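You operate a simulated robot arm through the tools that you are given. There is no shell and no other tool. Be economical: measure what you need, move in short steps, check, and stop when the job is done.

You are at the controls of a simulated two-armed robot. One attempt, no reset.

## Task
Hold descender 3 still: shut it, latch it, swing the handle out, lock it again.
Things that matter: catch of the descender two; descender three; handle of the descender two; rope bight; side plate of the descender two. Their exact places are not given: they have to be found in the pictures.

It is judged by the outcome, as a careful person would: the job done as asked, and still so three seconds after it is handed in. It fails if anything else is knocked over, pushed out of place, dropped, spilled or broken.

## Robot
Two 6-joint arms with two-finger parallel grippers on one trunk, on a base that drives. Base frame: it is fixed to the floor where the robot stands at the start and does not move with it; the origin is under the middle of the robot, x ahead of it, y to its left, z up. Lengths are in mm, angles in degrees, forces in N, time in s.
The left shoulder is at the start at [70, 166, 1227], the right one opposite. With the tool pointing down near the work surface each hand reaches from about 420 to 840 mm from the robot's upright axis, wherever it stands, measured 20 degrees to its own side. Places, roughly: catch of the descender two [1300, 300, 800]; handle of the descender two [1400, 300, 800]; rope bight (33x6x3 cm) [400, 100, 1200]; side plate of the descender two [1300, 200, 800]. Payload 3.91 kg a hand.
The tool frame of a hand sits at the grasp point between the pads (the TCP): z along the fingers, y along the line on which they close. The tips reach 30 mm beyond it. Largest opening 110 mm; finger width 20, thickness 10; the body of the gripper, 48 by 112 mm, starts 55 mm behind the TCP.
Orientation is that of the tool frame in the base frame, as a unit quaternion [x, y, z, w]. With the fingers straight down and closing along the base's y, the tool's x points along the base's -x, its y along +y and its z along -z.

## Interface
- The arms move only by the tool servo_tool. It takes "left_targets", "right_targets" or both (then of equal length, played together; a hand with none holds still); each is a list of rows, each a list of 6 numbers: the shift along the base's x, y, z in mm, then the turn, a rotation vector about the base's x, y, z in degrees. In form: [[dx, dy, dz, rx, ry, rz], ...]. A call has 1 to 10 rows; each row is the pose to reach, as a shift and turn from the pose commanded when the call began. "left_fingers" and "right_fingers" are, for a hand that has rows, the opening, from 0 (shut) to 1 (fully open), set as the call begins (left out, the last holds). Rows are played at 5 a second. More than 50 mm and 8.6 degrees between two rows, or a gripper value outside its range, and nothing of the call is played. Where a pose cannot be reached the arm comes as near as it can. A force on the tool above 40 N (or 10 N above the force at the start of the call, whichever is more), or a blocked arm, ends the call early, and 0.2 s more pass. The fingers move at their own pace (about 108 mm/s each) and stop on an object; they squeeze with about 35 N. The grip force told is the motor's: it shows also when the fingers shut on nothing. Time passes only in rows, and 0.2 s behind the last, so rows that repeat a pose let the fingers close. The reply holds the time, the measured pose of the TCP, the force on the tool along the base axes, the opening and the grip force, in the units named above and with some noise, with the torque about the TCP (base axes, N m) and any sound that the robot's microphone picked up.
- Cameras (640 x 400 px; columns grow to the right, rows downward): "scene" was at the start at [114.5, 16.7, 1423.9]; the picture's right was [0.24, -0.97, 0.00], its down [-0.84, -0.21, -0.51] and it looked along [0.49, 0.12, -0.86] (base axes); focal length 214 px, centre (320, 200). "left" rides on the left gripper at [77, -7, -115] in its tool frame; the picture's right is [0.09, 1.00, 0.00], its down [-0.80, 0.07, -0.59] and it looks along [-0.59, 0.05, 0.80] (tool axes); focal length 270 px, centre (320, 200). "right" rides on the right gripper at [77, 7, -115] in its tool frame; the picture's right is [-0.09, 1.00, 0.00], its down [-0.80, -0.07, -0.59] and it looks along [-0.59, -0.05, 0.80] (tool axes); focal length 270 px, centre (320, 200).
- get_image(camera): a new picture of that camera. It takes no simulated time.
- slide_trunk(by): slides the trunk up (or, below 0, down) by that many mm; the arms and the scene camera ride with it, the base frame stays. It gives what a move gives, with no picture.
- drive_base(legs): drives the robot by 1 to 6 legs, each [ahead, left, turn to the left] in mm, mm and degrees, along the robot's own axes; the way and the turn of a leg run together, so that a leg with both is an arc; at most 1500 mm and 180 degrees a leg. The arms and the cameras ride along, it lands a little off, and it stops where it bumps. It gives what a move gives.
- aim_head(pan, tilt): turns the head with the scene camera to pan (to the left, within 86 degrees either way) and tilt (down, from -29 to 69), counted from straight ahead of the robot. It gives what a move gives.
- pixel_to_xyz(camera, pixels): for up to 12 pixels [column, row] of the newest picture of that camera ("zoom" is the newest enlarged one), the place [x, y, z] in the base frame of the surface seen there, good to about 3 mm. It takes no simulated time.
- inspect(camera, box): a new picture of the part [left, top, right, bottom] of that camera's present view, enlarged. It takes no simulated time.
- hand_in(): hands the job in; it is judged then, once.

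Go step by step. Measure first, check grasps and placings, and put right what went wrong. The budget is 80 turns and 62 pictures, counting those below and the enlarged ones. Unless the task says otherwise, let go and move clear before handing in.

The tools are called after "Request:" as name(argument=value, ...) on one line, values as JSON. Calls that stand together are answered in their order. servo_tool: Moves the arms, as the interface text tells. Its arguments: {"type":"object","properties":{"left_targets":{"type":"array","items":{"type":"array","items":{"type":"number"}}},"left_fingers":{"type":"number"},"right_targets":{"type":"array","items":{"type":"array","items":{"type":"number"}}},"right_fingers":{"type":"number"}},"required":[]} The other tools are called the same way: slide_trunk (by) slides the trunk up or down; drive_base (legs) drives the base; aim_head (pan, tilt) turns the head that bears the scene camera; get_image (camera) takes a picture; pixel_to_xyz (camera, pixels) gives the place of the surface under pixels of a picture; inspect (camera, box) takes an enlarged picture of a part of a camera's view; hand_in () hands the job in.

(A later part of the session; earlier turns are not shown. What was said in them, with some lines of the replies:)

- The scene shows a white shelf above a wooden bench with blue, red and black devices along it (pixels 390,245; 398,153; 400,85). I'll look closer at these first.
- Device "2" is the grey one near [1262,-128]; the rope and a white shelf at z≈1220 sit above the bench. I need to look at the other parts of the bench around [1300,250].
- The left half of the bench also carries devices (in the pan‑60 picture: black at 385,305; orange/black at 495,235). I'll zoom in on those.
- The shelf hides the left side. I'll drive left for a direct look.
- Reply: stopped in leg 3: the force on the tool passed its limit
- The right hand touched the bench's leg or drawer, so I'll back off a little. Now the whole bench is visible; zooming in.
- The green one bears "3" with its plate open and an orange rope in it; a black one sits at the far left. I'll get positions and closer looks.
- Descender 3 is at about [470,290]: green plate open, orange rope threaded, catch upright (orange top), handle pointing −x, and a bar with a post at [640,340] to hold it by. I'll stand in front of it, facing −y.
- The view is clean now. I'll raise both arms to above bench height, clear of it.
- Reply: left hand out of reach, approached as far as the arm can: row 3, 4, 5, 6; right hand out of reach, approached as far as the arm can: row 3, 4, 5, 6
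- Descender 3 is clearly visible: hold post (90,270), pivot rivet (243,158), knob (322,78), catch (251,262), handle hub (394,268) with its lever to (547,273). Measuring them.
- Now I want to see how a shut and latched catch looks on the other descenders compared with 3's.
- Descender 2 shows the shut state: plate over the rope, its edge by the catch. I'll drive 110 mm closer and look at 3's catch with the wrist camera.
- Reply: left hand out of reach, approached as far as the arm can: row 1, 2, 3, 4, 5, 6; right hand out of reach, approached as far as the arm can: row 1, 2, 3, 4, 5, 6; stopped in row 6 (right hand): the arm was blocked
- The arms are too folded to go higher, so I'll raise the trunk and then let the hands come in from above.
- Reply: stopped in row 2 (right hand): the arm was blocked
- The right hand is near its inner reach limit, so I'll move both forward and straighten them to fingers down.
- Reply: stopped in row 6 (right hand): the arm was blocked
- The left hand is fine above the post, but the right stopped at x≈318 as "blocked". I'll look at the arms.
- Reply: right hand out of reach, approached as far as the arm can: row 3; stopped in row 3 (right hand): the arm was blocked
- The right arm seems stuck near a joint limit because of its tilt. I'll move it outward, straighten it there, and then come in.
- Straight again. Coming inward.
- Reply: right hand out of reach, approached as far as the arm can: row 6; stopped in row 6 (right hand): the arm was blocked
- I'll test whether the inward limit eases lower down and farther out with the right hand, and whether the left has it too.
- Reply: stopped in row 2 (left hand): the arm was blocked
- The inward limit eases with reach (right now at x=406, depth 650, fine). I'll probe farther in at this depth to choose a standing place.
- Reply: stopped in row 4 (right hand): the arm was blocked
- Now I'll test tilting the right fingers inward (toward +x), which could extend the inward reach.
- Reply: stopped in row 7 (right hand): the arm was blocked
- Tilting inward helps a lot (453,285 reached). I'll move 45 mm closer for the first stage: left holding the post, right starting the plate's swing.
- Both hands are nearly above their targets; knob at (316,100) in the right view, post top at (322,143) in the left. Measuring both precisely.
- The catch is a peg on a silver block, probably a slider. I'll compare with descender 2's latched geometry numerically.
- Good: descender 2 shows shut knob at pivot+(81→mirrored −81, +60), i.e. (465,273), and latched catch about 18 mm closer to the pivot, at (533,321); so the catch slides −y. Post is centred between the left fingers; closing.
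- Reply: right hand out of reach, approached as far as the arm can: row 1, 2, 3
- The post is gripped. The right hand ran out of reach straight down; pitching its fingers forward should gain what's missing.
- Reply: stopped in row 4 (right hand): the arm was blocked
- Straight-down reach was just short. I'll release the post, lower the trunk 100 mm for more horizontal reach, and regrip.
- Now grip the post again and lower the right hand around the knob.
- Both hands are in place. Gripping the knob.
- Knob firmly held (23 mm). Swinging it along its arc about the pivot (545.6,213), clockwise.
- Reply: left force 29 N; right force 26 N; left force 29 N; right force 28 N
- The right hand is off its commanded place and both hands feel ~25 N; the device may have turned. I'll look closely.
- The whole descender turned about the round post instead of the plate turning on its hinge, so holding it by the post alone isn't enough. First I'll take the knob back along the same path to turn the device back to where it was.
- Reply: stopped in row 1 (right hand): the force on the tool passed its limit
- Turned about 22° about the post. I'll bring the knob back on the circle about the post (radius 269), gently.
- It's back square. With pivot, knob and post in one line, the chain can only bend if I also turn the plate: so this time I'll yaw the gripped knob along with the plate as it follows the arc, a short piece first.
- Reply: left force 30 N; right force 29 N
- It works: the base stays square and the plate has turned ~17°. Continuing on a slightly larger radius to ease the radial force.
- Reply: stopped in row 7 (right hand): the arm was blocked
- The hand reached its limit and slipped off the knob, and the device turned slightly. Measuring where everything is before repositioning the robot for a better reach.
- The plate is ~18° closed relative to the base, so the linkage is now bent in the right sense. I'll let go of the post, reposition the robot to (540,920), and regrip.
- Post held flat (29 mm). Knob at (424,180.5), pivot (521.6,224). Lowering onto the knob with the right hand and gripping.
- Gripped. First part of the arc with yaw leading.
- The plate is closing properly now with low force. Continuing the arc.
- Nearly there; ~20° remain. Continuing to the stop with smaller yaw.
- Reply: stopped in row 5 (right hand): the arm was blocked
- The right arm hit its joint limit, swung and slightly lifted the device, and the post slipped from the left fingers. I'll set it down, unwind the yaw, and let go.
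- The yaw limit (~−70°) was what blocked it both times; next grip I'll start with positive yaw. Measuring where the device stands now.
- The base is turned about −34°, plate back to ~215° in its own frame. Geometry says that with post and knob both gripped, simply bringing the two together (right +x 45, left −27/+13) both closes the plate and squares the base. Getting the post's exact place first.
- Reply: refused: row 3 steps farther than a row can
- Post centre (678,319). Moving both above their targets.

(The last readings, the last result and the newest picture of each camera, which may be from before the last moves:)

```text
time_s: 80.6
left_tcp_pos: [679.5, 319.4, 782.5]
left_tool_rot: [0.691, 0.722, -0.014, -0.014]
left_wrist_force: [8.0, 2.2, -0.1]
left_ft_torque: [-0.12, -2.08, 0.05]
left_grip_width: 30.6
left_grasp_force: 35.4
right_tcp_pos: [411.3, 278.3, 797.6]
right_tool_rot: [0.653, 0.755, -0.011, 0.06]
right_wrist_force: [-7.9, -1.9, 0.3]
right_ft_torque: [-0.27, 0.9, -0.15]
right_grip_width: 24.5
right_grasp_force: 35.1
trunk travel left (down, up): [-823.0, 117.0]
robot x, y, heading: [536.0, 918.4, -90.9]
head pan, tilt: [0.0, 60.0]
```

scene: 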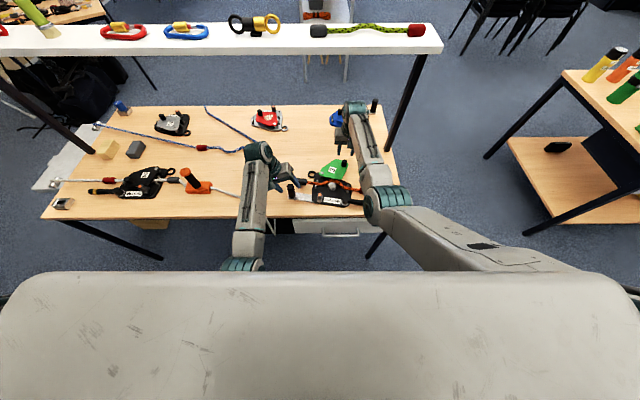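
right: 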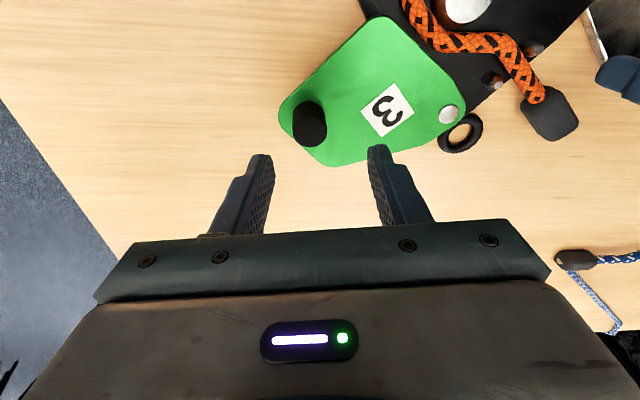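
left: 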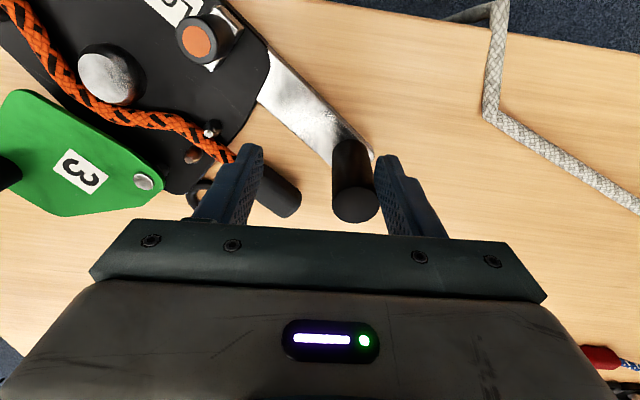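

Both gripped. Now the closing motion, first half, both hands together.

Request:
servo_tool(left_targets=[[0, 0, 0, 0, 0, 0], [-2.3, 1.6, 0, 0, 0, 0], [-4.7, 3.2, 0, 0, 0, 0], [-7, 4.7, 0, 0, 0, 0], [-9.3, 6.3, 0, 0, 0, 0], [-11.6, 7.9, 0, 0, 0, 0], [-14, 9.5, 0, 0, 0, 0]], right_targets=[[0, 0, 0, 0, 0, -8], [0.4, -0.8, 0, 0, 0, -13], [1.1, -1.5, 0, 0, 0, -17], [3, -2.3, 0, 0, 0, -21], [4.9, -3, 0, 0, 0, -24], [8.1, -3.4, 0, 0, 0, -27], [11.4, -3.7, 0, 0, 0, -30]])

Request:
inspect(camera="scene", box=[250, 120, 410, 245])

```text
time_s: 82.2
left_tcp_pos: [665.3, 329.8, 783.5]
left_tool_rot: [0.692, 0.722, -0.013, -0.015]
left_wrist_force: [9.9, 2.5, -0.4]
left_ft_torque: [0.71, -1.86, 0.26]
left_grip_width: 30.6
left_grasp_force: 34.7
right_tcp_pos: [424.8, 275.5, 797.9]
right_tool_rot: [0.826, 0.56, -0.026, 0.058]
right_wrist_force: [-5.9, 0.9, 1.4]
right_ft_torque: [0.0, 0.94, -0.13]
right_grip_width: 24.0
right_grasp_force: 34.8
trunk travel left (down, up): [-823.0, 117.0]
robot x, y, heading: [542.5, 916.6, -90.6]
head pan, tilt: [0.0, 60.0]
```

```text
3.20 times, centred on (330, 182) of scene
```

zoom: 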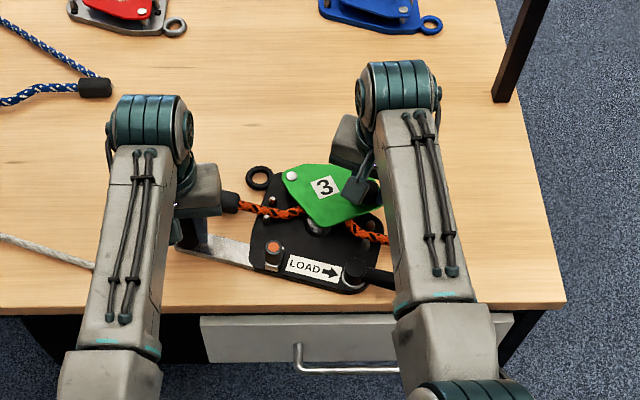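

Excellent: the base is squaring up and the plate closing. Second half.

Request:
servo_tool(left_targets=[[-2.3, 1.6, 0, 0, 0, 0], [-4.7, 3.2, 0, 0, 0, 0], [-7, 4.7, 0, 0, 0, 0], [-9.3, 6.3, 0, 0, 0, 0], [-11.6, 7.9, 0, 0, 0, 0], [-14, 9.5, 0, 0, 0, 0]], right_targets=[[4.4, -0.1, 0, 0, 0, -3], [9, -0.2, 0, 0, 0, -6], [14.5, -0.2, 0, 0, 0, -9], [20.2, -0.2, 0, 0, 0, -12], [27, 0.2, 0, 0, 0, -15], [33.7, 0.7, 0, 0, 0, -18]])

Request:
inspect(camera="scene", box=[265, 150, 385, 240])

```text
time_s: 83.6
left_tcp_pos: [653.4, 341.0, 784.9]
left_tool_rot: [0.691, 0.722, -0.015, -0.013]
left_wrist_force: [12.6, -6.1, -5.3]
left_ft_torque: [1.41, -1.38, 0.66]
left_grip_width: 31.1
left_grasp_force: 34.8
right_tcp_pos: [434.1, 275.0, 794.8]
right_tool_rot: [0.906, 0.417, -0.051, 0.045]
right_wrist_force: [-5.0, 6.3, 20.3]
right_ft_torque: [1.04, 0.6, 0.44]
right_grip_width: 23.8
right_grasp_force: 35.2
trunk travel left (down, up): [-823.0, 117.0]
robot x, y, heading: [540.7, 916.3, -91.0]
head pan, tilt: [0.0, 60.0]
```

```text
4.44 times, centred on (325, 195) of scene
```

zoom: 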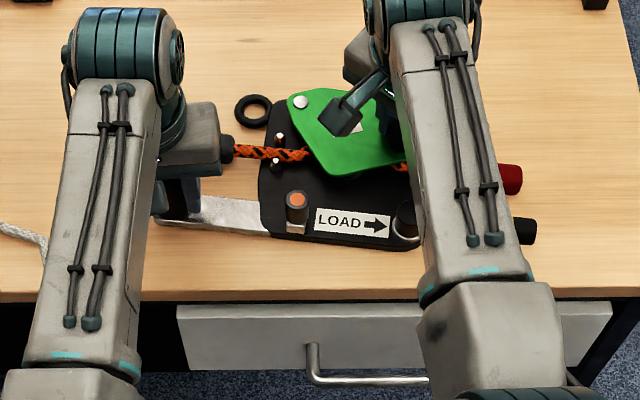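

The plate is ~75% closed and base almost square, but the right hand is at its inward limit (x=434 instead of 458). I'll release, step the robot back and left, and regrip.

Request:
servo_tool(right_targets=[[-24, 0, 3, 0, 0, 0], [-24, 0, 3, 0, 0, 0], [-24, 0, 40, 0, 0, 0], [-24, 0, 80, 0, 0, 8], [-34, 0, 100, 0, 0, 16], [-34, 0, 100, 0, 0, 24], [-34, 0, 100, 0, 0, 32]], right_fingers=0.5, left_targets=[[0, 0, 0, 0, 0, 0], [0, 0, 0, 0, 0, 0], [0, 0, 0, 0, 0, 0], [0, 0, 30, 0, 0, 0], [0, 0, 60, 0, 0, 0], [0, 0, 60, 0, 0, 0], [0, 0, 60, 0, 0, 0]], left_fingers=0.6)

Request:
drive_base(legs=[[-64, 45, 0]])

```text
time_s: 85.2
left_tcp_pos: [660.5, 341.2, 840.2]
left_tool_rot: [0.69, 0.724, -0.009, -0.012]
left_wrist_force: [0.1, 0.4, -0.6]
left_ft_torque: [-0.01, 0.01, 0.01]
left_grip_width: 65.8
left_grasp_force: 0.0
right_tcp_pos: [424.9, 276.7, 897.3]
right_tool_rot: [0.751, 0.657, -0.019, 0.059]
right_wrist_force: [-0.4, 0.2, 0.5]
right_ft_torque: [0.0, 0.0, -0.01]
right_grip_width: 54.6
right_grasp_force: 0.0
trunk travel left (down, up): [-823.0, 117.0]
robot x, y, heading: [541.3, 916.5, -90.5]
head pan, tilt: [0.0, 60.0]
```

```text
time_s: 86.3
left_tcp_pos: [704.2, 400.7, 841.1]
left_tool_rot: [0.689, 0.724, -0.009, -0.01]
left_wrist_force: [0.1, 0.2, -0.4]
left_ft_torque: [-0.03, 0.04, 0.01]
left_grip_width: 66.1
left_grasp_force: 0.0
right_tcp_pos: [467.7, 337.0, 896.3]
right_tool_rot: [0.753, 0.656, -0.018, 0.059]
right_wrist_force: [-0.3, 0.0, 0.0]
right_ft_torque: [0.02, 0.0, 0.01]
right_grip_width: 54.9
right_grasp_force: 0.0
trunk travel left (down, up): [-823.0, 117.0]
robot x, y, heading: [582.4, 982.4, -90.7]
head pan, tilt: [0.0, 60.0]
```

Going back over post and knob at their last known places (653,341) and (434,275).

Request:
servo_tool(left_targets=[[-10, -15, 10, 0, 0, 0], [-25, -35, 10, 0, 0, 0], [-51, -60, 10, 0, 0, 0], [-51, -60, -20, 0, 0, 0], [-51, -60, -56, 0, 0, 0]], right_targets=[[-15, -30, 0, 0, 0, 8], [-34, -62, 0, 0, 0, 12], [-34, -62, -40, 0, 0, 12], [-34, -62, -75, 0, 0, 12], [-34, -62, -98, 0, 0, 12]])

Request:
servo_tool(left_targets=[[0, 0, 0, 0, 0, 0], [0, 0, 0, 0, 0, 0], [0, 0, 0, 0, 0, 0]], left_fingers=0, right_targets=[[0, 0, 0, 0, 0, 0], [0, 0, 0, 0, 0, 0], [0, 0, 0, 0, 0, 0]], right_fingers=0)

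```text
time_s: 87.5
left_tcp_pos: [653.3, 340.4, 785.9]
left_tool_rot: [0.69, 0.724, -0.01, -0.011]
left_wrist_force: [-0.1, 0.0, -0.9]
left_ft_torque: [0.02, 0.0, 0.0]
left_grip_width: 66.0
left_grasp_force: 0.0
right_tcp_pos: [435.2, 276.0, 798.6]
right_tool_rot: [0.679, 0.731, -0.013, 0.062]
right_wrist_force: [0.6, 0.0, -0.4]
right_ft_torque: [0.0, 0.01, 0.0]
right_grip_width: 55.1
right_grasp_force: 0.1
trunk travel left (down, up): [-823.0, 117.0]
robot x, y, heading: [585.6, 977.6, -90.7]
head pan, tilt: [0.0, 60.0]
```

```text
time_s: 88.3
left_tcp_pos: [653.8, 342.5, 785.4]
left_tool_rot: [0.689, 0.724, -0.009, -0.01]
left_wrist_force: [-1.8, 0.9, 0.6]
left_ft_torque: [-0.07, -1.52, -0.03]
left_grip_width: 29.9
left_grasp_force: 34.8
right_tcp_pos: [434.1, 276.3, 799.1]
right_tool_rot: [0.68, 0.731, -0.013, 0.061]
right_wrist_force: [-1.7, 0.5, 2.5]
right_ft_torque: [-0.06, 0.78, -0.03]
right_grip_width: 24.0
right_grasp_force: 34.6
trunk travel left (down, up): [-823.0, 117.0]
robot x, y, heading: [581.0, 981.1, -90.7]
head pan, tilt: [0.0, 60.0]
```

Both regripped. Finishing the closing.

Request:
servo_tool(right_targets=[[0, 0, 0, 0, 0, -6], [5, 0, 0, 0, 0, -10], [10, 0, 0, 0, 0, -14], [15, 0, 0, 0, 0, -18], [20, 0.2, 0, 0, 0, -22], [24, 0.5, 0, 0, 0, -25], [28, 0.7, 0, 0, 0, -28]], left_targets=[[0, 0, 0, 0, 0, 0], [0, 0, 0, 0, 0, 0], [-1, -1, 0, 0, 0, 0], [-1, -1, 0, 0, 0, 0], [-2, -2, 0, 0, 0, 0], [-3, -3, 0, 0, 0, 0], [-3, -3, 0, 0, 0, 0]])

Request:
inspect(camera="scene", box=[270, 140, 390, 230])

```text
time_s: 89.9
left_tcp_pos: [650.0, 339.4, 786.3]
left_tool_rot: [0.69, 0.724, -0.009, -0.01]
left_wrist_force: [-0.4, -1.0, 0.2]
left_ft_torque: [0.37, -1.5, 0.25]
left_grip_width: 29.8
left_grasp_force: 34.9
right_tcp_pos: [460.9, 278.5, 800.2]
right_tool_rot: [0.836, 0.545, -0.027, 0.056]
right_wrist_force: [0.9, 5.6, 2.7]
right_ft_torque: [0.22, 0.7, 0.44]
right_grip_width: 24.2
right_grasp_force: 34.5
trunk travel left (down, up): [-823.0, 117.0]
robot x, y, heading: [585.3, 978.4, -90.6]
head pan, tilt: [0.0, 60.0]
```

```text
4.44 times, centred on (330, 185) of scene
```

zoom: 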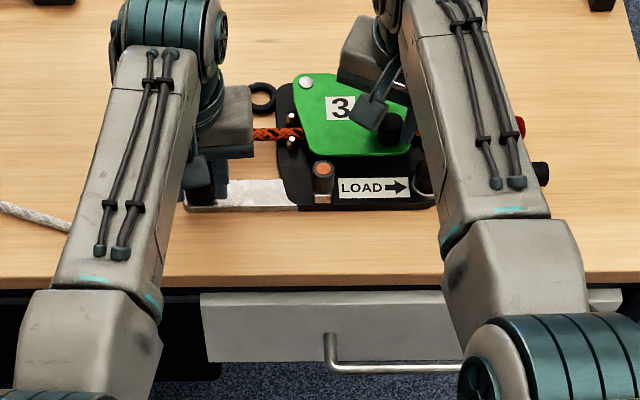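

Plate appears shut with the base square. Measuring to check the closing angle.

Request:
pixel_to_xyz(camera="zoom", pixels=[[306, 82], [323, 168], [389, 122], [423, 180], [540, 172], [250, 190], [323, 198], [380, 152], [330, 145]])

```text
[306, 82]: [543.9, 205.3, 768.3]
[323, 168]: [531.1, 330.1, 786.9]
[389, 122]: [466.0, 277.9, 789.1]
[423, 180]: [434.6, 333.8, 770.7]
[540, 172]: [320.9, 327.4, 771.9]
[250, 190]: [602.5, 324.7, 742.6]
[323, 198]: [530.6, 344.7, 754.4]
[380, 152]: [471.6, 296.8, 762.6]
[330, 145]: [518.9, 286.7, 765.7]
```

Plate angle ≈138° matches descender 2's shut state. Keeping the left on the post, I'll release the knob and bring the right hand over the catch peg (531,335), slightly tilted inward.

Request:
servo_tool(right_targets=[[0, 0, 0, 0, 0, 0], [0, 0, 0, 0, 0, 0], [0, 0, 30, 0, 0, 4], [0, 0, 60, 0, -3, 10], [20, 20, 70, 0, -6, 16], [45, 40, 70, 0, -10, 22], [70, 59, 70, 0, -10, 22]], right_fingers=0.42)

Request:
get_image(camera="right")

```text
time_s: 91.5
left_tcp_pos: [651.5, 338.7, 785.8]
left_tool_rot: [0.69, 0.724, -0.009, -0.01]
left_wrist_force: [-2.5, 3.6, 5.7]
left_ft_torque: [0.44, -1.53, 0.04]
left_grip_width: 29.3
left_grasp_force: 34.4
right_tcp_pos: [528.0, 335.2, 872.1]
right_tool_rot: [0.717, 0.687, 0.051, 0.107]
right_wrist_force: [-0.2, -0.7, -0.2]
right_ft_torque: [-0.02, 0.02, 0.04]
right_grip_width: 46.4
right_grasp_force: 0.1
trunk travel left (down, up): [-823.0, 117.0]
robot x, y, heading: [584.7, 979.7, -90.9]
head pan, tilt: [0.0, 60.0]
```

```text
6 pictures are left
```

right: 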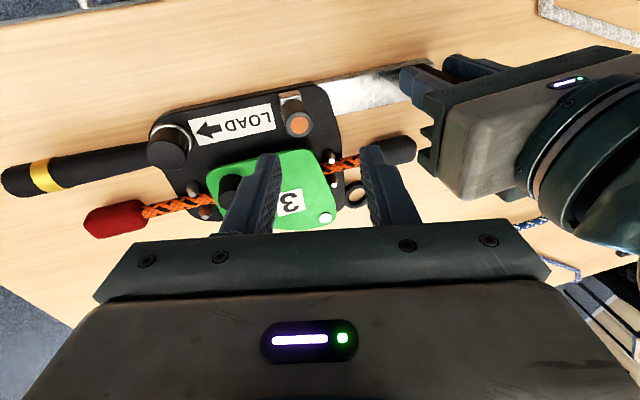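

Request:
pixel_to_xyz(camera="right", pixels=[[299, 124], [299, 134], [290, 122], [308, 122], [297, 98], [322, 160], [240, 160], [205, 165], [165, 150], [40, 178], [308, 170], [230, 187]])

```text
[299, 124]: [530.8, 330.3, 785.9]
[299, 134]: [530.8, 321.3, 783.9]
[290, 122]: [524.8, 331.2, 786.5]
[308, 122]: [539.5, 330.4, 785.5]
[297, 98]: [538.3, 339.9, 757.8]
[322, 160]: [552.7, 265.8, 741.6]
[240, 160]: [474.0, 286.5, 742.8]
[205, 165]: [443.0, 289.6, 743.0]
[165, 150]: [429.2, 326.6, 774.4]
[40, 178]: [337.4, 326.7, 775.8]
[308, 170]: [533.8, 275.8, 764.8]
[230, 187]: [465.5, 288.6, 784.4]
```

Peg top centre (531.5,330). Lowering to straddle it and gripping.

Request:
servo_tool(right_targets=[[0, -2, -30, 0, 0, 0], [0, -3.5, -55, 0, 0, 0], [0, -3.5, -72, 0, 0, 0]])

Request:
servo_tool(right_targets=[[0, 0, 0, 0, 0, 0], [0, 0, 0, 0, 0, 0], [0, 0, 0, 0, 0, 0]], right_fingers=0)

```text
time_s: 92.3
left_tcp_pos: [650.1, 339.7, 786.6]
left_tool_rot: [0.691, 0.723, -0.008, -0.01]
left_wrist_force: [0.1, 2.8, 5.1]
left_ft_torque: [0.37, -1.59, 0.07]
left_grip_width: 29.4
left_grasp_force: 34.7
right_tcp_pos: [532.9, 334.8, 797.0]
right_tool_rot: [0.716, 0.688, 0.058, 0.108]
right_wrist_force: [-0.1, 0.7, -0.9]
right_ft_torque: [-0.01, -0.02, 0.0]
right_grip_width: 46.5
right_grasp_force: 0.0
trunk travel left (down, up): [-823.0, 117.0]
robot x, y, heading: [588.0, 975.8, -90.6]
head pan, tilt: [0.0, 60.0]
```

```text
time_s: 93.1
left_tcp_pos: [653.5, 338.7, 785.6]
left_tool_rot: [0.689, 0.725, -0.008, -0.007]
left_wrist_force: [27.4, 3.9, 12.8]
left_ft_torque: [0.28, -1.15, 0.27]
left_grip_width: 29.2
left_grasp_force: 35.2
right_tcp_pos: [528.4, 333.9, 795.5]
right_tool_rot: [0.716, 0.688, 0.054, 0.106]
right_wrist_force: [-28.1, 0.0, -2.7]
right_ft_torque: [0.13, 1.3, -0.13]
right_grip_width: 25.6
right_grasp_force: 34.9
trunk travel left (down, up): [-823.0, 117.0]
robot x, y, heading: [585.2, 979.3, -90.6]
head pan, tilt: [0.0, 60.0]
```

Gripped, with some sideways load. I'll relax x by 4 mm and slide the peg toward −y in small steps.

Request:
servo_tool(right_targets=[[-4, 0, 0, 0, 0, 0], [-4, -4, 0, 0, 0, 0], [-4, -8, 0, 0, 0, 0], [-4, -12, 0, 0, 0, 0], [-4, -16, 0, 0, 0, 0]])

Request:
inspect(camera="right", box=[120, 60, 440, 260])

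```text
time_s: 94.3
left_tcp_pos: [652.8, 339.2, 786.0]
left_tool_rot: [0.689, 0.724, -0.009, -0.008]
left_wrist_force: [25.1, -2.2, 15.3]
left_ft_torque: [-0.06, -1.43, 0.42]
left_grip_width: 28.6
left_grasp_force: 34.6
right_tcp_pos: [527.2, 316.4, 797.9]
right_tool_rot: [0.716, 0.687, 0.055, 0.107]
right_wrist_force: [-21.0, 0.7, -2.3]
right_ft_torque: [0.0, 1.14, -0.03]
right_grip_width: 25.7
right_grasp_force: 35.0
trunk travel left (down, up): [-823.0, 117.0]
robot x, y, heading: [582.3, 981.3, -90.7]
head pan, tilt: [0.0, 60.0]
```

```text
2.00 times, centred on (280, 160) of right
```

zoom: 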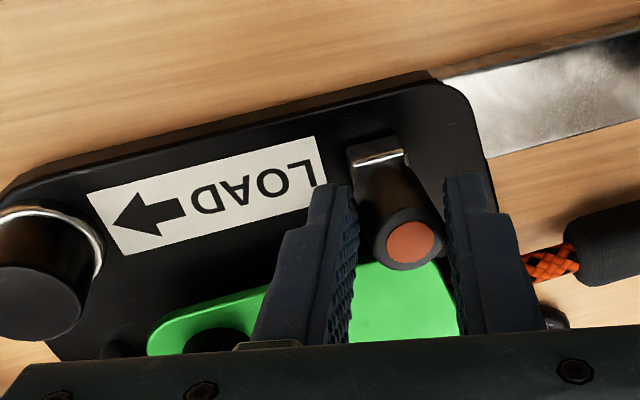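

The peg seems to have slid toward the plate. Measuring against the base.

Request:
pixel_to_xyz(camera="zoom", pixels=[[408, 242], [375, 150], [378, 170], [30, 300], [290, 125], [440, 95], [205, 145], [410, 290], [440, 130]])

```text
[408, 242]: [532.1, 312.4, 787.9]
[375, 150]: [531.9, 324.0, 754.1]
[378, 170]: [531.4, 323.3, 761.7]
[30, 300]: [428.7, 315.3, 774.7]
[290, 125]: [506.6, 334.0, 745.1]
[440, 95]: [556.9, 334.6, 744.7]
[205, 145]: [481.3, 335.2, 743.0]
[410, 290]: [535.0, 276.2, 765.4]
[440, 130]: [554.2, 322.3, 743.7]
```

Catch has moved ~12–16 mm with very little force. I'll push a few more millimetres, watching for the stop.

Request:
servo_tool(right_targets=[[0, -2, 0, 0, 0, 0], [0, -4, 0, 0, 0, 0], [0, -4, 0, 0, 0, 0]])

```text
time_s: 95.1
left_tcp_pos: [651.9, 337.8, 785.0]
left_tool_rot: [0.69, 0.724, -0.008, -0.008]
left_wrist_force: [22.9, -4.5, 15.1]
left_ft_torque: [-0.27, -1.71, 0.38]
left_grip_width: 28.2
left_grasp_force: 35.3
right_tcp_pos: [528.2, 311.8, 797.7]
right_tool_rot: [0.716, 0.688, 0.056, 0.108]
right_wrist_force: [-20.8, -1.2, 1.1]
right_ft_torque: [-0.13, 1.02, -0.11]
right_grip_width: 25.3
right_grasp_force: 34.6
trunk travel left (down, up): [-823.0, 117.0]
robot x, y, heading: [583.2, 974.5, -90.5]
head pan, tilt: [0.0, 60.0]
```

Request:
inspect(camera="scene", box=[270, 140, 390, 230])

```text
4.44 times, centred on (330, 185) of scene
```

zoom: 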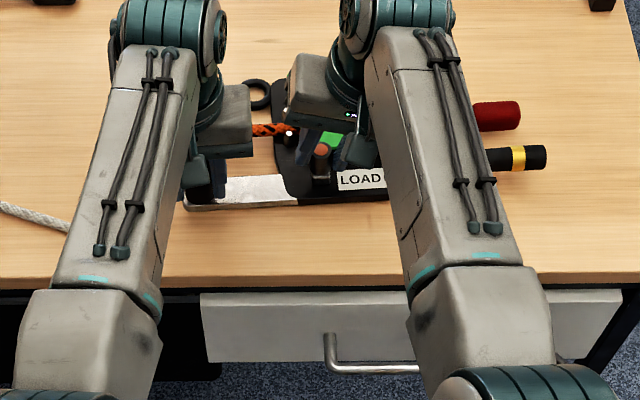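

Request:
pixel_to_xyz(camera="zoom", pixels=[[540, 155], [495, 158], [322, 150], [320, 186], [250, 190], [200, 203], [250, 203], [300, 203], [380, 200], [360, 180], [500, 115]])

```text
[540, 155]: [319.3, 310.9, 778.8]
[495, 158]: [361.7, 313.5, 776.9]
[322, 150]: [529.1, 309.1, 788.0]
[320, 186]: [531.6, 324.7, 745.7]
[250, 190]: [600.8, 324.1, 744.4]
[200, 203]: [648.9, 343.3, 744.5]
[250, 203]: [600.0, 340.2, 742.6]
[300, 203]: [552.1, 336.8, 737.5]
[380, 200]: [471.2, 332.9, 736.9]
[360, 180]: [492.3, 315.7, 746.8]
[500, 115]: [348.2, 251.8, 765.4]
```

The base turned only ~3° once the catch met its stop; pivot‑to‑peg is now ~107 mm, same as on latched descender 2, so it is latched. Now I'll release the peg, rise, straighten and go above the handle lever, turning toward +yaw.

Request:
servo_tool(right_targets=[[0, 0, 0, 0, 0, 0], [0, 0, 0, 0, 0, 0], [-2, 0, 35, 0, 0, 0], [-5, 0, 70, 2, 6, 1], [-40, 0, 85, 4.2, 13.3, 2.3], [-85, 0, 85, 4.2, 13.3, 2.3], [-130, 1, 85, 4.2, 13.3, 2.3], [-153, 1, 85, 4.2, 13.3, 2.3]], right_fingers=0.42)

Request:
servo_tool(right_targets=[[0, 0, 0, 0, 0, 8], [0, 0, 0, 0, 0, 16], [0, 0, 0, 0, 0, 24], [0, 0, 0, 0, 0, 32], [0, 0, 0, 0, 0, 40], [0, 0, 0, 0, 0, 48], [0, 0, 0, 0, 0, 56], [0, 0, 0, 0, 0, 64], [0, 0, 0, 0, 0, 72], [0, 0, 0, 0, 0, 80]])

```text
time_s: 96.9
left_tcp_pos: [650.3, 339.9, 786.3]
left_tool_rot: [0.69, 0.724, -0.009, -0.009]
left_wrist_force: [-4.6, 3.4, 4.9]
left_ft_torque: [0.51, -1.36, -0.01]
left_grip_width: 28.4
left_grasp_force: 35.0
right_tcp_pos: [374.3, 315.3, 883.4]
right_tool_rot: [0.707, 0.707, 0.001, 0.001]
right_wrist_force: [-0.2, 0.2, 0.1]
right_ft_torque: [0.0, 0.0, 0.0]
right_grip_width: 46.4
right_grasp_force: 0.1
trunk travel left (down, up): [-823.0, 117.0]
robot x, y, heading: [585.0, 976.5, -90.8]
head pan, tilt: [0.0, 60.0]
```

```text
time_s: 99.1
left_tcp_pos: [650.5, 339.8, 787.9]
left_tool_rot: [0.689, 0.724, -0.009, -0.011]
left_wrist_force: [-0.3, 5.0, 4.0]
left_ft_torque: [0.56, -1.54, 0.08]
left_grip_width: 28.4
left_grasp_force: 35.2
right_tcp_pos: [376.2, 314.4, 884.5]
right_tool_rot: [0.086, 0.996, 0.0, 0.0]
right_wrist_force: [0.3, 0.7, -0.1]
right_ft_torque: [0.0, 0.01, 0.02]
right_grip_width: 46.3
right_grasp_force: 0.1
trunk travel left (down, up): [-823.0, 117.0]
robot x, y, heading: [584.2, 980.7, -90.6]
head pan, tilt: [0.0, 60.0]
```

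Yaw +80° is reachable. Ten more degrees and a look at the lever.

Request:
servo_tool(right_targets=[[0, 0, -15, 0, 0, 6], [0, 0, -30, 0, 0, 12]])

Request:
get_image(camera="right")

```text
time_s: 99.7
left_tcp_pos: [651.2, 340.3, 787.4]
left_tool_rot: [0.69, 0.724, -0.009, -0.01]
left_wrist_force: [-0.8, 4.5, 3.4]
left_ft_torque: [0.62, -1.53, 0.05]
left_grip_width: 28.2
left_grasp_force: 35.1
right_tcp_pos: [375.1, 315.6, 853.7]
right_tool_rot: [-0.018, 1.0, -0.001, 0.0]
right_wrist_force: [0.4, 0.6, -1.0]
right_ft_torque: [0.01, 0.0, 0.01]
right_grip_width: 46.0
right_grasp_force: 0.0
trunk travel left (down, up): [-823.0, 117.0]
robot x, y, heading: [588.3, 978.9, -90.5]
head pan, tilt: [0.0, 60.0]
```

```text
3 pictures are left
```

right: 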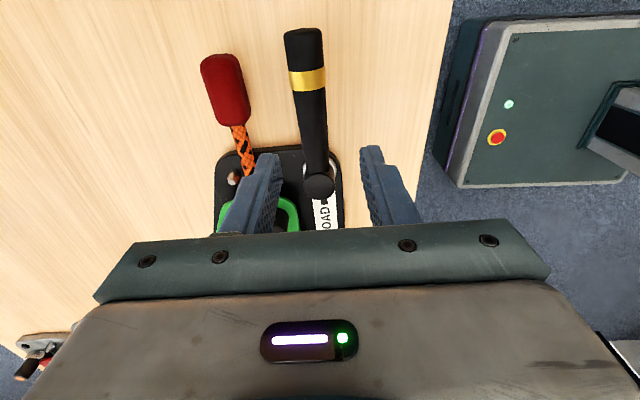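

Request:
pixel_to_xyz(camera="right", pixels=[[319, 184], [312, 140], [308, 100], [303, 45], [302, 140], [322, 140], [320, 194], [319, 175], [335, 180]])

```text
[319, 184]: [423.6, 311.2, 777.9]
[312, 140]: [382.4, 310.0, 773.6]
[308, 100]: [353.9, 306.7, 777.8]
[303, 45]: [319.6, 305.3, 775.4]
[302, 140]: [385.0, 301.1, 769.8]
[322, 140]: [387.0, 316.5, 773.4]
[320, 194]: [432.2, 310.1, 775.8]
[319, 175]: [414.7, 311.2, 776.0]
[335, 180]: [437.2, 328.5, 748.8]
```

Hub (427,311), lever along −x at z≈766. Lowering over the lever 55 mm from the hub and gripping.

Request:
servo_tool(right_targets=[[-3, -6.5, -30, 0, 0, 0], [-3, -6.5, -60, 0, 0, 0], [-3, -6.5, -76, 0, 0, 0]])

Request:
servo_tool(right_targets=[[0, 0, 0, 0, 0, 0], [0, 0, 0, 0, 0, 0], [0, 0, 0, 0, 0, 0]], right_fingers=0)

```text
time_s: 100.5
left_tcp_pos: [651.2, 339.6, 787.1]
left_tool_rot: [0.69, 0.724, -0.009, -0.01]
left_wrist_force: [0.8, 2.9, 3.5]
left_ft_torque: [0.52, -1.58, 0.09]
left_grip_width: 28.3
left_grasp_force: 34.4
right_tcp_pos: [370.9, 308.0, 778.0]
right_tool_rot: [-0.018, 1.0, -0.002, 0.0]
right_wrist_force: [-0.2, 0.3, 0.4]
right_ft_torque: [0.02, -0.06, 0.0]
right_grip_width: 46.4
right_grasp_force: 0.1
trunk travel left (down, up): [-823.0, 117.0]
robot x, y, heading: [584.5, 979.9, -90.6]
head pan, tilt: [0.0, 60.0]
```

```text
time_s: 101.3
left_tcp_pos: [651.5, 339.0, 787.5]
left_tool_rot: [0.689, 0.724, -0.01, -0.01]
left_wrist_force: [-0.1, 2.8, 2.6]
left_ft_torque: [0.47, -1.54, 0.22]
left_grip_width: 28.2
left_grasp_force: 35.1
right_tcp_pos: [372.1, 308.5, 777.9]
right_tool_rot: [-0.018, 1.0, -0.001, 0.0]
right_wrist_force: [-0.5, 1.0, -0.8]
right_ft_torque: [0.01, 0.03, 0.12]
right_grip_width: 24.0
right_grasp_force: 35.3
trunk travel left (down, up): [-823.0, 117.0]
robot x, y, heading: [584.5, 977.0, -90.6]
head pan, tilt: [0.0, 60.0]
```

Gripped (24 mm). Swinging the handle out about the hub, first half.

Request:
servo_tool(right_targets=[[0.2, 6.7, 0, 0, 0, -7], [1.2, 13.3, 0, 0, 0, -14], [3, 19.8, 0, 0, 0, -21], [5.6, 26, 0, 0, 0, -28], [8.9, 31.9, 0, 0, 0, -35], [12.9, 37.3, 0, 0, 0, -42]])

Request:
inspect(camera="scene", box=[270, 140, 390, 230])

```text
time_s: 102.7
left_tcp_pos: [651.5, 339.6, 786.8]
left_tool_rot: [0.689, 0.724, -0.01, -0.008]
left_wrist_force: [3.6, 1.4, 4.8]
left_ft_torque: [0.1, -1.42, 0.08]
left_grip_width: 28.2
left_grasp_force: 35.1
right_tcp_pos: [385.4, 345.5, 777.6]
right_tool_rot: [0.344, 0.939, -0.001, 0.0]
right_wrist_force: [-4.9, 1.1, -0.2]
right_ft_torque: [0.0, 0.06, -0.07]
right_grip_width: 24.1
right_grasp_force: 35.4
trunk travel left (down, up): [-823.0, 117.0]
robot x, y, heading: [583.5, 979.2, -91.2]
head pan, tilt: [0.0, 60.0]
```

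```text
4.44 times, centred on (330, 185) of scene
```

zoom: 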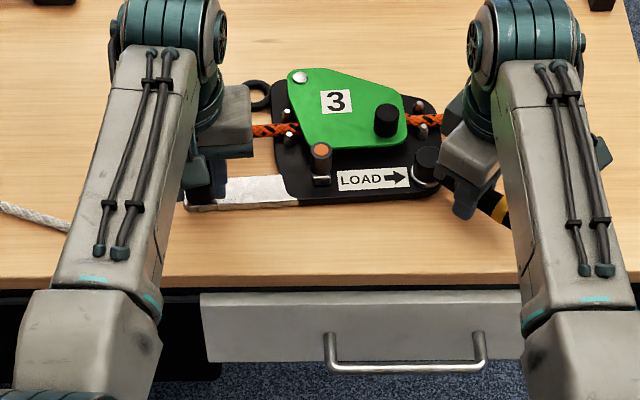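

The base stays put and the handle turns cleanly; catch sits against the plate. Finishing the swing out to ~85°.

Request:
servo_tool(right_targets=[[4.6, 4.8, 0, 0, 0, -7], [9.8, 9.1, 0, 0, 0, -14], [15.4, 12.7, 0, 0, 0, -21], [21.5, 15.6, 0, 0, 0, -28], [27.9, 17.7, 0, 0, 0, -35], [34.4, 19.1, 0, 0, 0, -42], [34.4, 19.1, 0, 0, 0, -42]])

```text
time_s: 104.3
left_tcp_pos: [651.8, 338.2, 786.2]
left_tool_rot: [0.69, 0.724, -0.01, -0.009]
left_wrist_force: [6.2, 0.4, 6.6]
left_ft_torque: [-0.03, -1.52, -0.03]
left_grip_width: 28.4
left_grasp_force: 34.6
right_tcp_pos: [420.3, 364.8, 777.2]
right_tool_rot: [0.657, 0.754, 0.0, 0.001]
right_wrist_force: [-7.9, -1.6, -0.2]
right_ft_torque: [-0.14, 0.16, -0.47]
right_grip_width: 24.2
right_grasp_force: 35.2
trunk travel left (down, up): [-823.0, 117.0]
robot x, y, heading: [585.2, 975.0, -90.8]
head pan, tilt: [0.0, 60.0]
```

Out at ~84°; no stop felt. A little further (to ~98°), then I start bringing it back to its locked position in line with the load arrow, as on descender 2.

Request:
servo_tool(right_targets=[[6.7, 0.5, 0, 0, 0, -7], [13.4, 0.2, 0, 0, 0, -14], [13.4, 0.2, 0, 0, 0, -14], [6.7, 0.5, 0, 0, 0, -7], [0, 0, 0, 0, 0, 0], [-6.5, -1.4, 0, 0, 0, 7], [-12.9, -3.5, 0, 0, 0, 14], [-19, -6.4, 0, 0, 0, 21], [-24.6, -10, 0, 0, 0, 28], [-29.8, -14.3, 0, 0, 0, 35]])

Request:
servo_tool(right_targets=[[-4.6, -4.8, 0, 0, 0, 7], [-8.6, -10.2, 0, 0, 0, 14], [-11.9, -16.1, 0, 0, 0, 21], [-14.5, -22.3, 0, 0, 0, 28], [-16.3, -28.8, 0, 0, 0, 35], [-17.3, -35.4, 0, 0, 0, 42], [-17.5, -42.1, 0, 0, 0, 49], [-17.5, -42.1, 0, 0, 0, 49]])

Request:
inspect(camera="scene", box=[270, 140, 390, 230])

```text
time_s: 106.5
left_tcp_pos: [650.4, 339.4, 786.6]
left_tool_rot: [0.689, 0.724, -0.009, -0.01]
left_wrist_force: [5.6, 0.3, 6.4]
left_ft_torque: [0.09, -1.6, 0.06]
left_grip_width: 28.2
left_grasp_force: 35.0
right_tcp_pos: [389.6, 350.1, 776.8]
right_tool_rot: [0.397, 0.918, 0.0, 0.0]
right_wrist_force: [-4.1, -0.4, -0.1]
right_ft_torque: [0.09, 0.08, -0.22]
right_grip_width: 24.3
right_grasp_force: 34.4
trunk travel left (down, up): [-823.0, 117.0]
robot x, y, heading: [583.3, 979.2, -90.7]
head pan, tilt: [0.0, 60.0]
```

```text
time_s: 108.3
left_tcp_pos: [651.0, 340.2, 786.2]
left_tool_rot: [0.69, 0.724, -0.008, -0.01]
left_wrist_force: [8.2, 2.1, 7.1]
left_ft_torque: [0.33, -1.57, 0.07]
left_grip_width: 28.3
left_grasp_force: 35.2
right_tcp_pos: [371.5, 308.2, 776.3]
right_tool_rot: [-0.018, 1.0, -0.001, -0.001]
right_wrist_force: [-9.1, 0.0, -0.5]
right_ft_torque: [-0.04, 0.1, 0.05]
right_grip_width: 24.4
right_grasp_force: 35.0
trunk travel left (down, up): [-823.0, 117.0]
robot x, y, heading: [584.0, 977.4, -90.8]
head pan, tilt: [0.0, 60.0]
```

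```text
4.44 times, centred on (330, 185) of scene
```

zoom: 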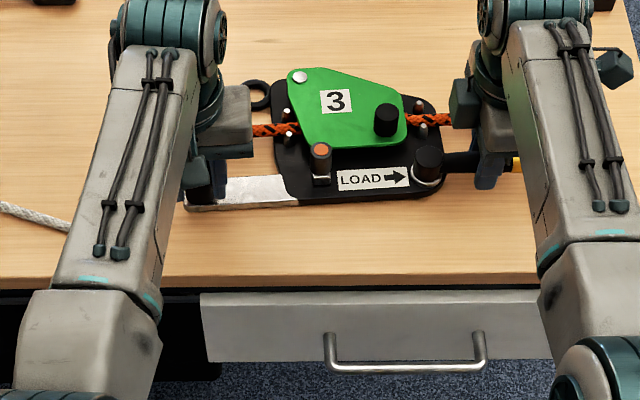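

Request:
pixel_to_xyz(camera="zoom", pixels=[[299, 76], [387, 108], [320, 150], [428, 155], [335, 145], [345, 146], [250, 200]])

Request:
servo_tool(right_targets=[[3, 0, 0, 0, 0, 0], [3, 0, 0, 0, 0, 0], [3, 0, 0, 0, 0, 0], [3, 0, 30, 0, 0, 0], [0, 20, 70, 0, 0, 0], [0, 50, 90, 0, 0, 0]], right_fingers=0.42)

```text
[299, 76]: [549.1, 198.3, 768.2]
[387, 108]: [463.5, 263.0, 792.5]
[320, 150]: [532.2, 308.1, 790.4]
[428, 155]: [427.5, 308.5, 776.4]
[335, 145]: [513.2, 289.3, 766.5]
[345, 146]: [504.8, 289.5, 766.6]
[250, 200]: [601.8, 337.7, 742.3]
```

```text
time_s: 109.7
left_tcp_pos: [650.2, 340.0, 786.0]
left_tool_rot: [0.69, 0.724, -0.009, -0.009]
left_wrist_force: [1.1, 3.0, 7.3]
left_ft_torque: [0.38, -1.68, 0.08]
left_grip_width: 28.4
left_grasp_force: 35.3
right_tcp_pos: [373.4, 358.7, 866.5]
right_tool_rot: [-0.017, 1.0, 0.0, 0.0]
right_wrist_force: [-1.1, -0.1, 0.1]
right_ft_torque: [0.0, 0.01, 0.02]
right_grip_width: 46.1
right_grasp_force: 0.0
trunk travel left (down, up): [-823.0, 117.0]
robot x, y, heading: [581.9, 978.8, -90.6]
head pan, tilt: [0.0, 60.0]
```

All matches descender 2's latched geometry. Releasing the post and moving both hands clear.

Request:
servo_tool(left_targets=[[0, 0, 0, 0, 0, 0], [0, 0, 0, 0, 0, 0], [0, 0, 0, 0, 0, 0], [0, 0, 30, 0, 0, 0], [5, 5, 60, 0, 0, 0], [20, 40, 80, 0, 0, 0]], left_fingers=0.7, right_targets=[[0, 0, 0, 0, 0, 0], [0, 0, 0, 0, 0, 0], [0, 0, 0, 0, 0, 0], [0, 10, 0, 0, 0, 0], [0, 30, 0, 0, 0, 0], [0, 50, 0, 0, 0, 0]])

Request:
drive_base(legs=[[-150, 0, 0]])

Request:
inspect(camera="scene", box=[250, 100, 410, 200])

```text
time_s: 111.3
left_tcp_pos: [689.9, 356.3, 884.3]
left_tool_rot: [0.685, 0.728, -0.014, 0.015]
left_wrist_force: [-0.1, -0.7, 0.3]
left_ft_torque: [0.02, -0.02, 0.03]
left_grip_width: 76.9
left_grasp_force: 0.1
right_tcp_pos: [372.1, 406.8, 866.9]
right_tool_rot: [-0.018, 1.0, 0.001, 0.0]
right_wrist_force: [1.1, 0.0, 0.5]
right_ft_torque: [0.03, -0.02, 0.01]
right_grip_width: 46.2
right_grasp_force: 0.0
trunk travel left (down, up): [-823.0, 117.0]
robot x, y, heading: [583.4, 978.5, -90.7]
head pan, tilt: [0.0, 60.0]
stopped in row 6 (left hand): the arm was blocked; the commanded pose is now the measured one
```

```text
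time_s: 112.7
left_tcp_pos: [694.1, 506.7, 884.0]
left_tool_rot: [0.685, 0.728, -0.014, 0.013]
left_wrist_force: [0.6, -0.4, -1.5]
left_ft_torque: [0.02, -0.01, 0.0]
left_grip_width: 76.9
left_grasp_force: 0.0
right_tcp_pos: [374.8, 558.0, 866.1]
right_tool_rot: [-0.018, 1.0, 0.001, -0.001]
right_wrist_force: [-1.0, -0.2, 0.2]
right_ft_torque: [0.0, 0.01, -0.02]
right_grip_width: 46.2
right_grasp_force: 0.0
trunk travel left (down, up): [-823.0, 117.0]
robot x, y, heading: [587.0, 1131.0, -90.8]
head pan, tilt: [0.0, 60.0]
```

```text
4.00 times, centred on (330, 150) of scene
```

zoom: 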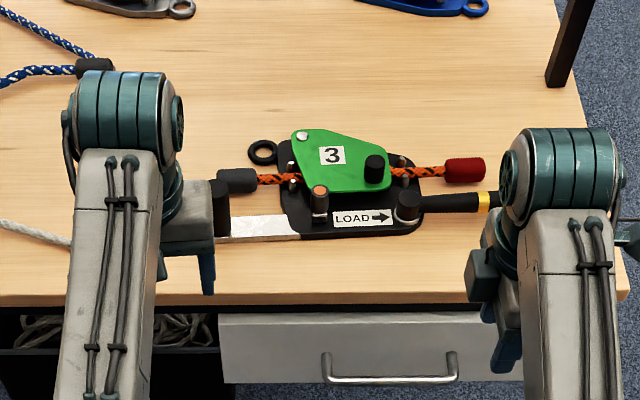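

The last picture shows descender 3 with its plate shut over the rope and the catch against the plate. The handle is back in line and both hands are clear, so I'm handing in.

Request:
hand_in()

```text
The job is handed in.
```

Descender 3 is shut and latched. I swung its handle out about 98° and brought it back in line with the load arrow. I took "lock it again" to mean returning the handle to that position, as on descender 2.

It was not held perfectly still. It turned up to about 34° on the bench during the first tries at closing the plate and was lifted slightly once. I brought it back, but it ended about 3° off its starting angle. I saw nothing else moved or knocked over.
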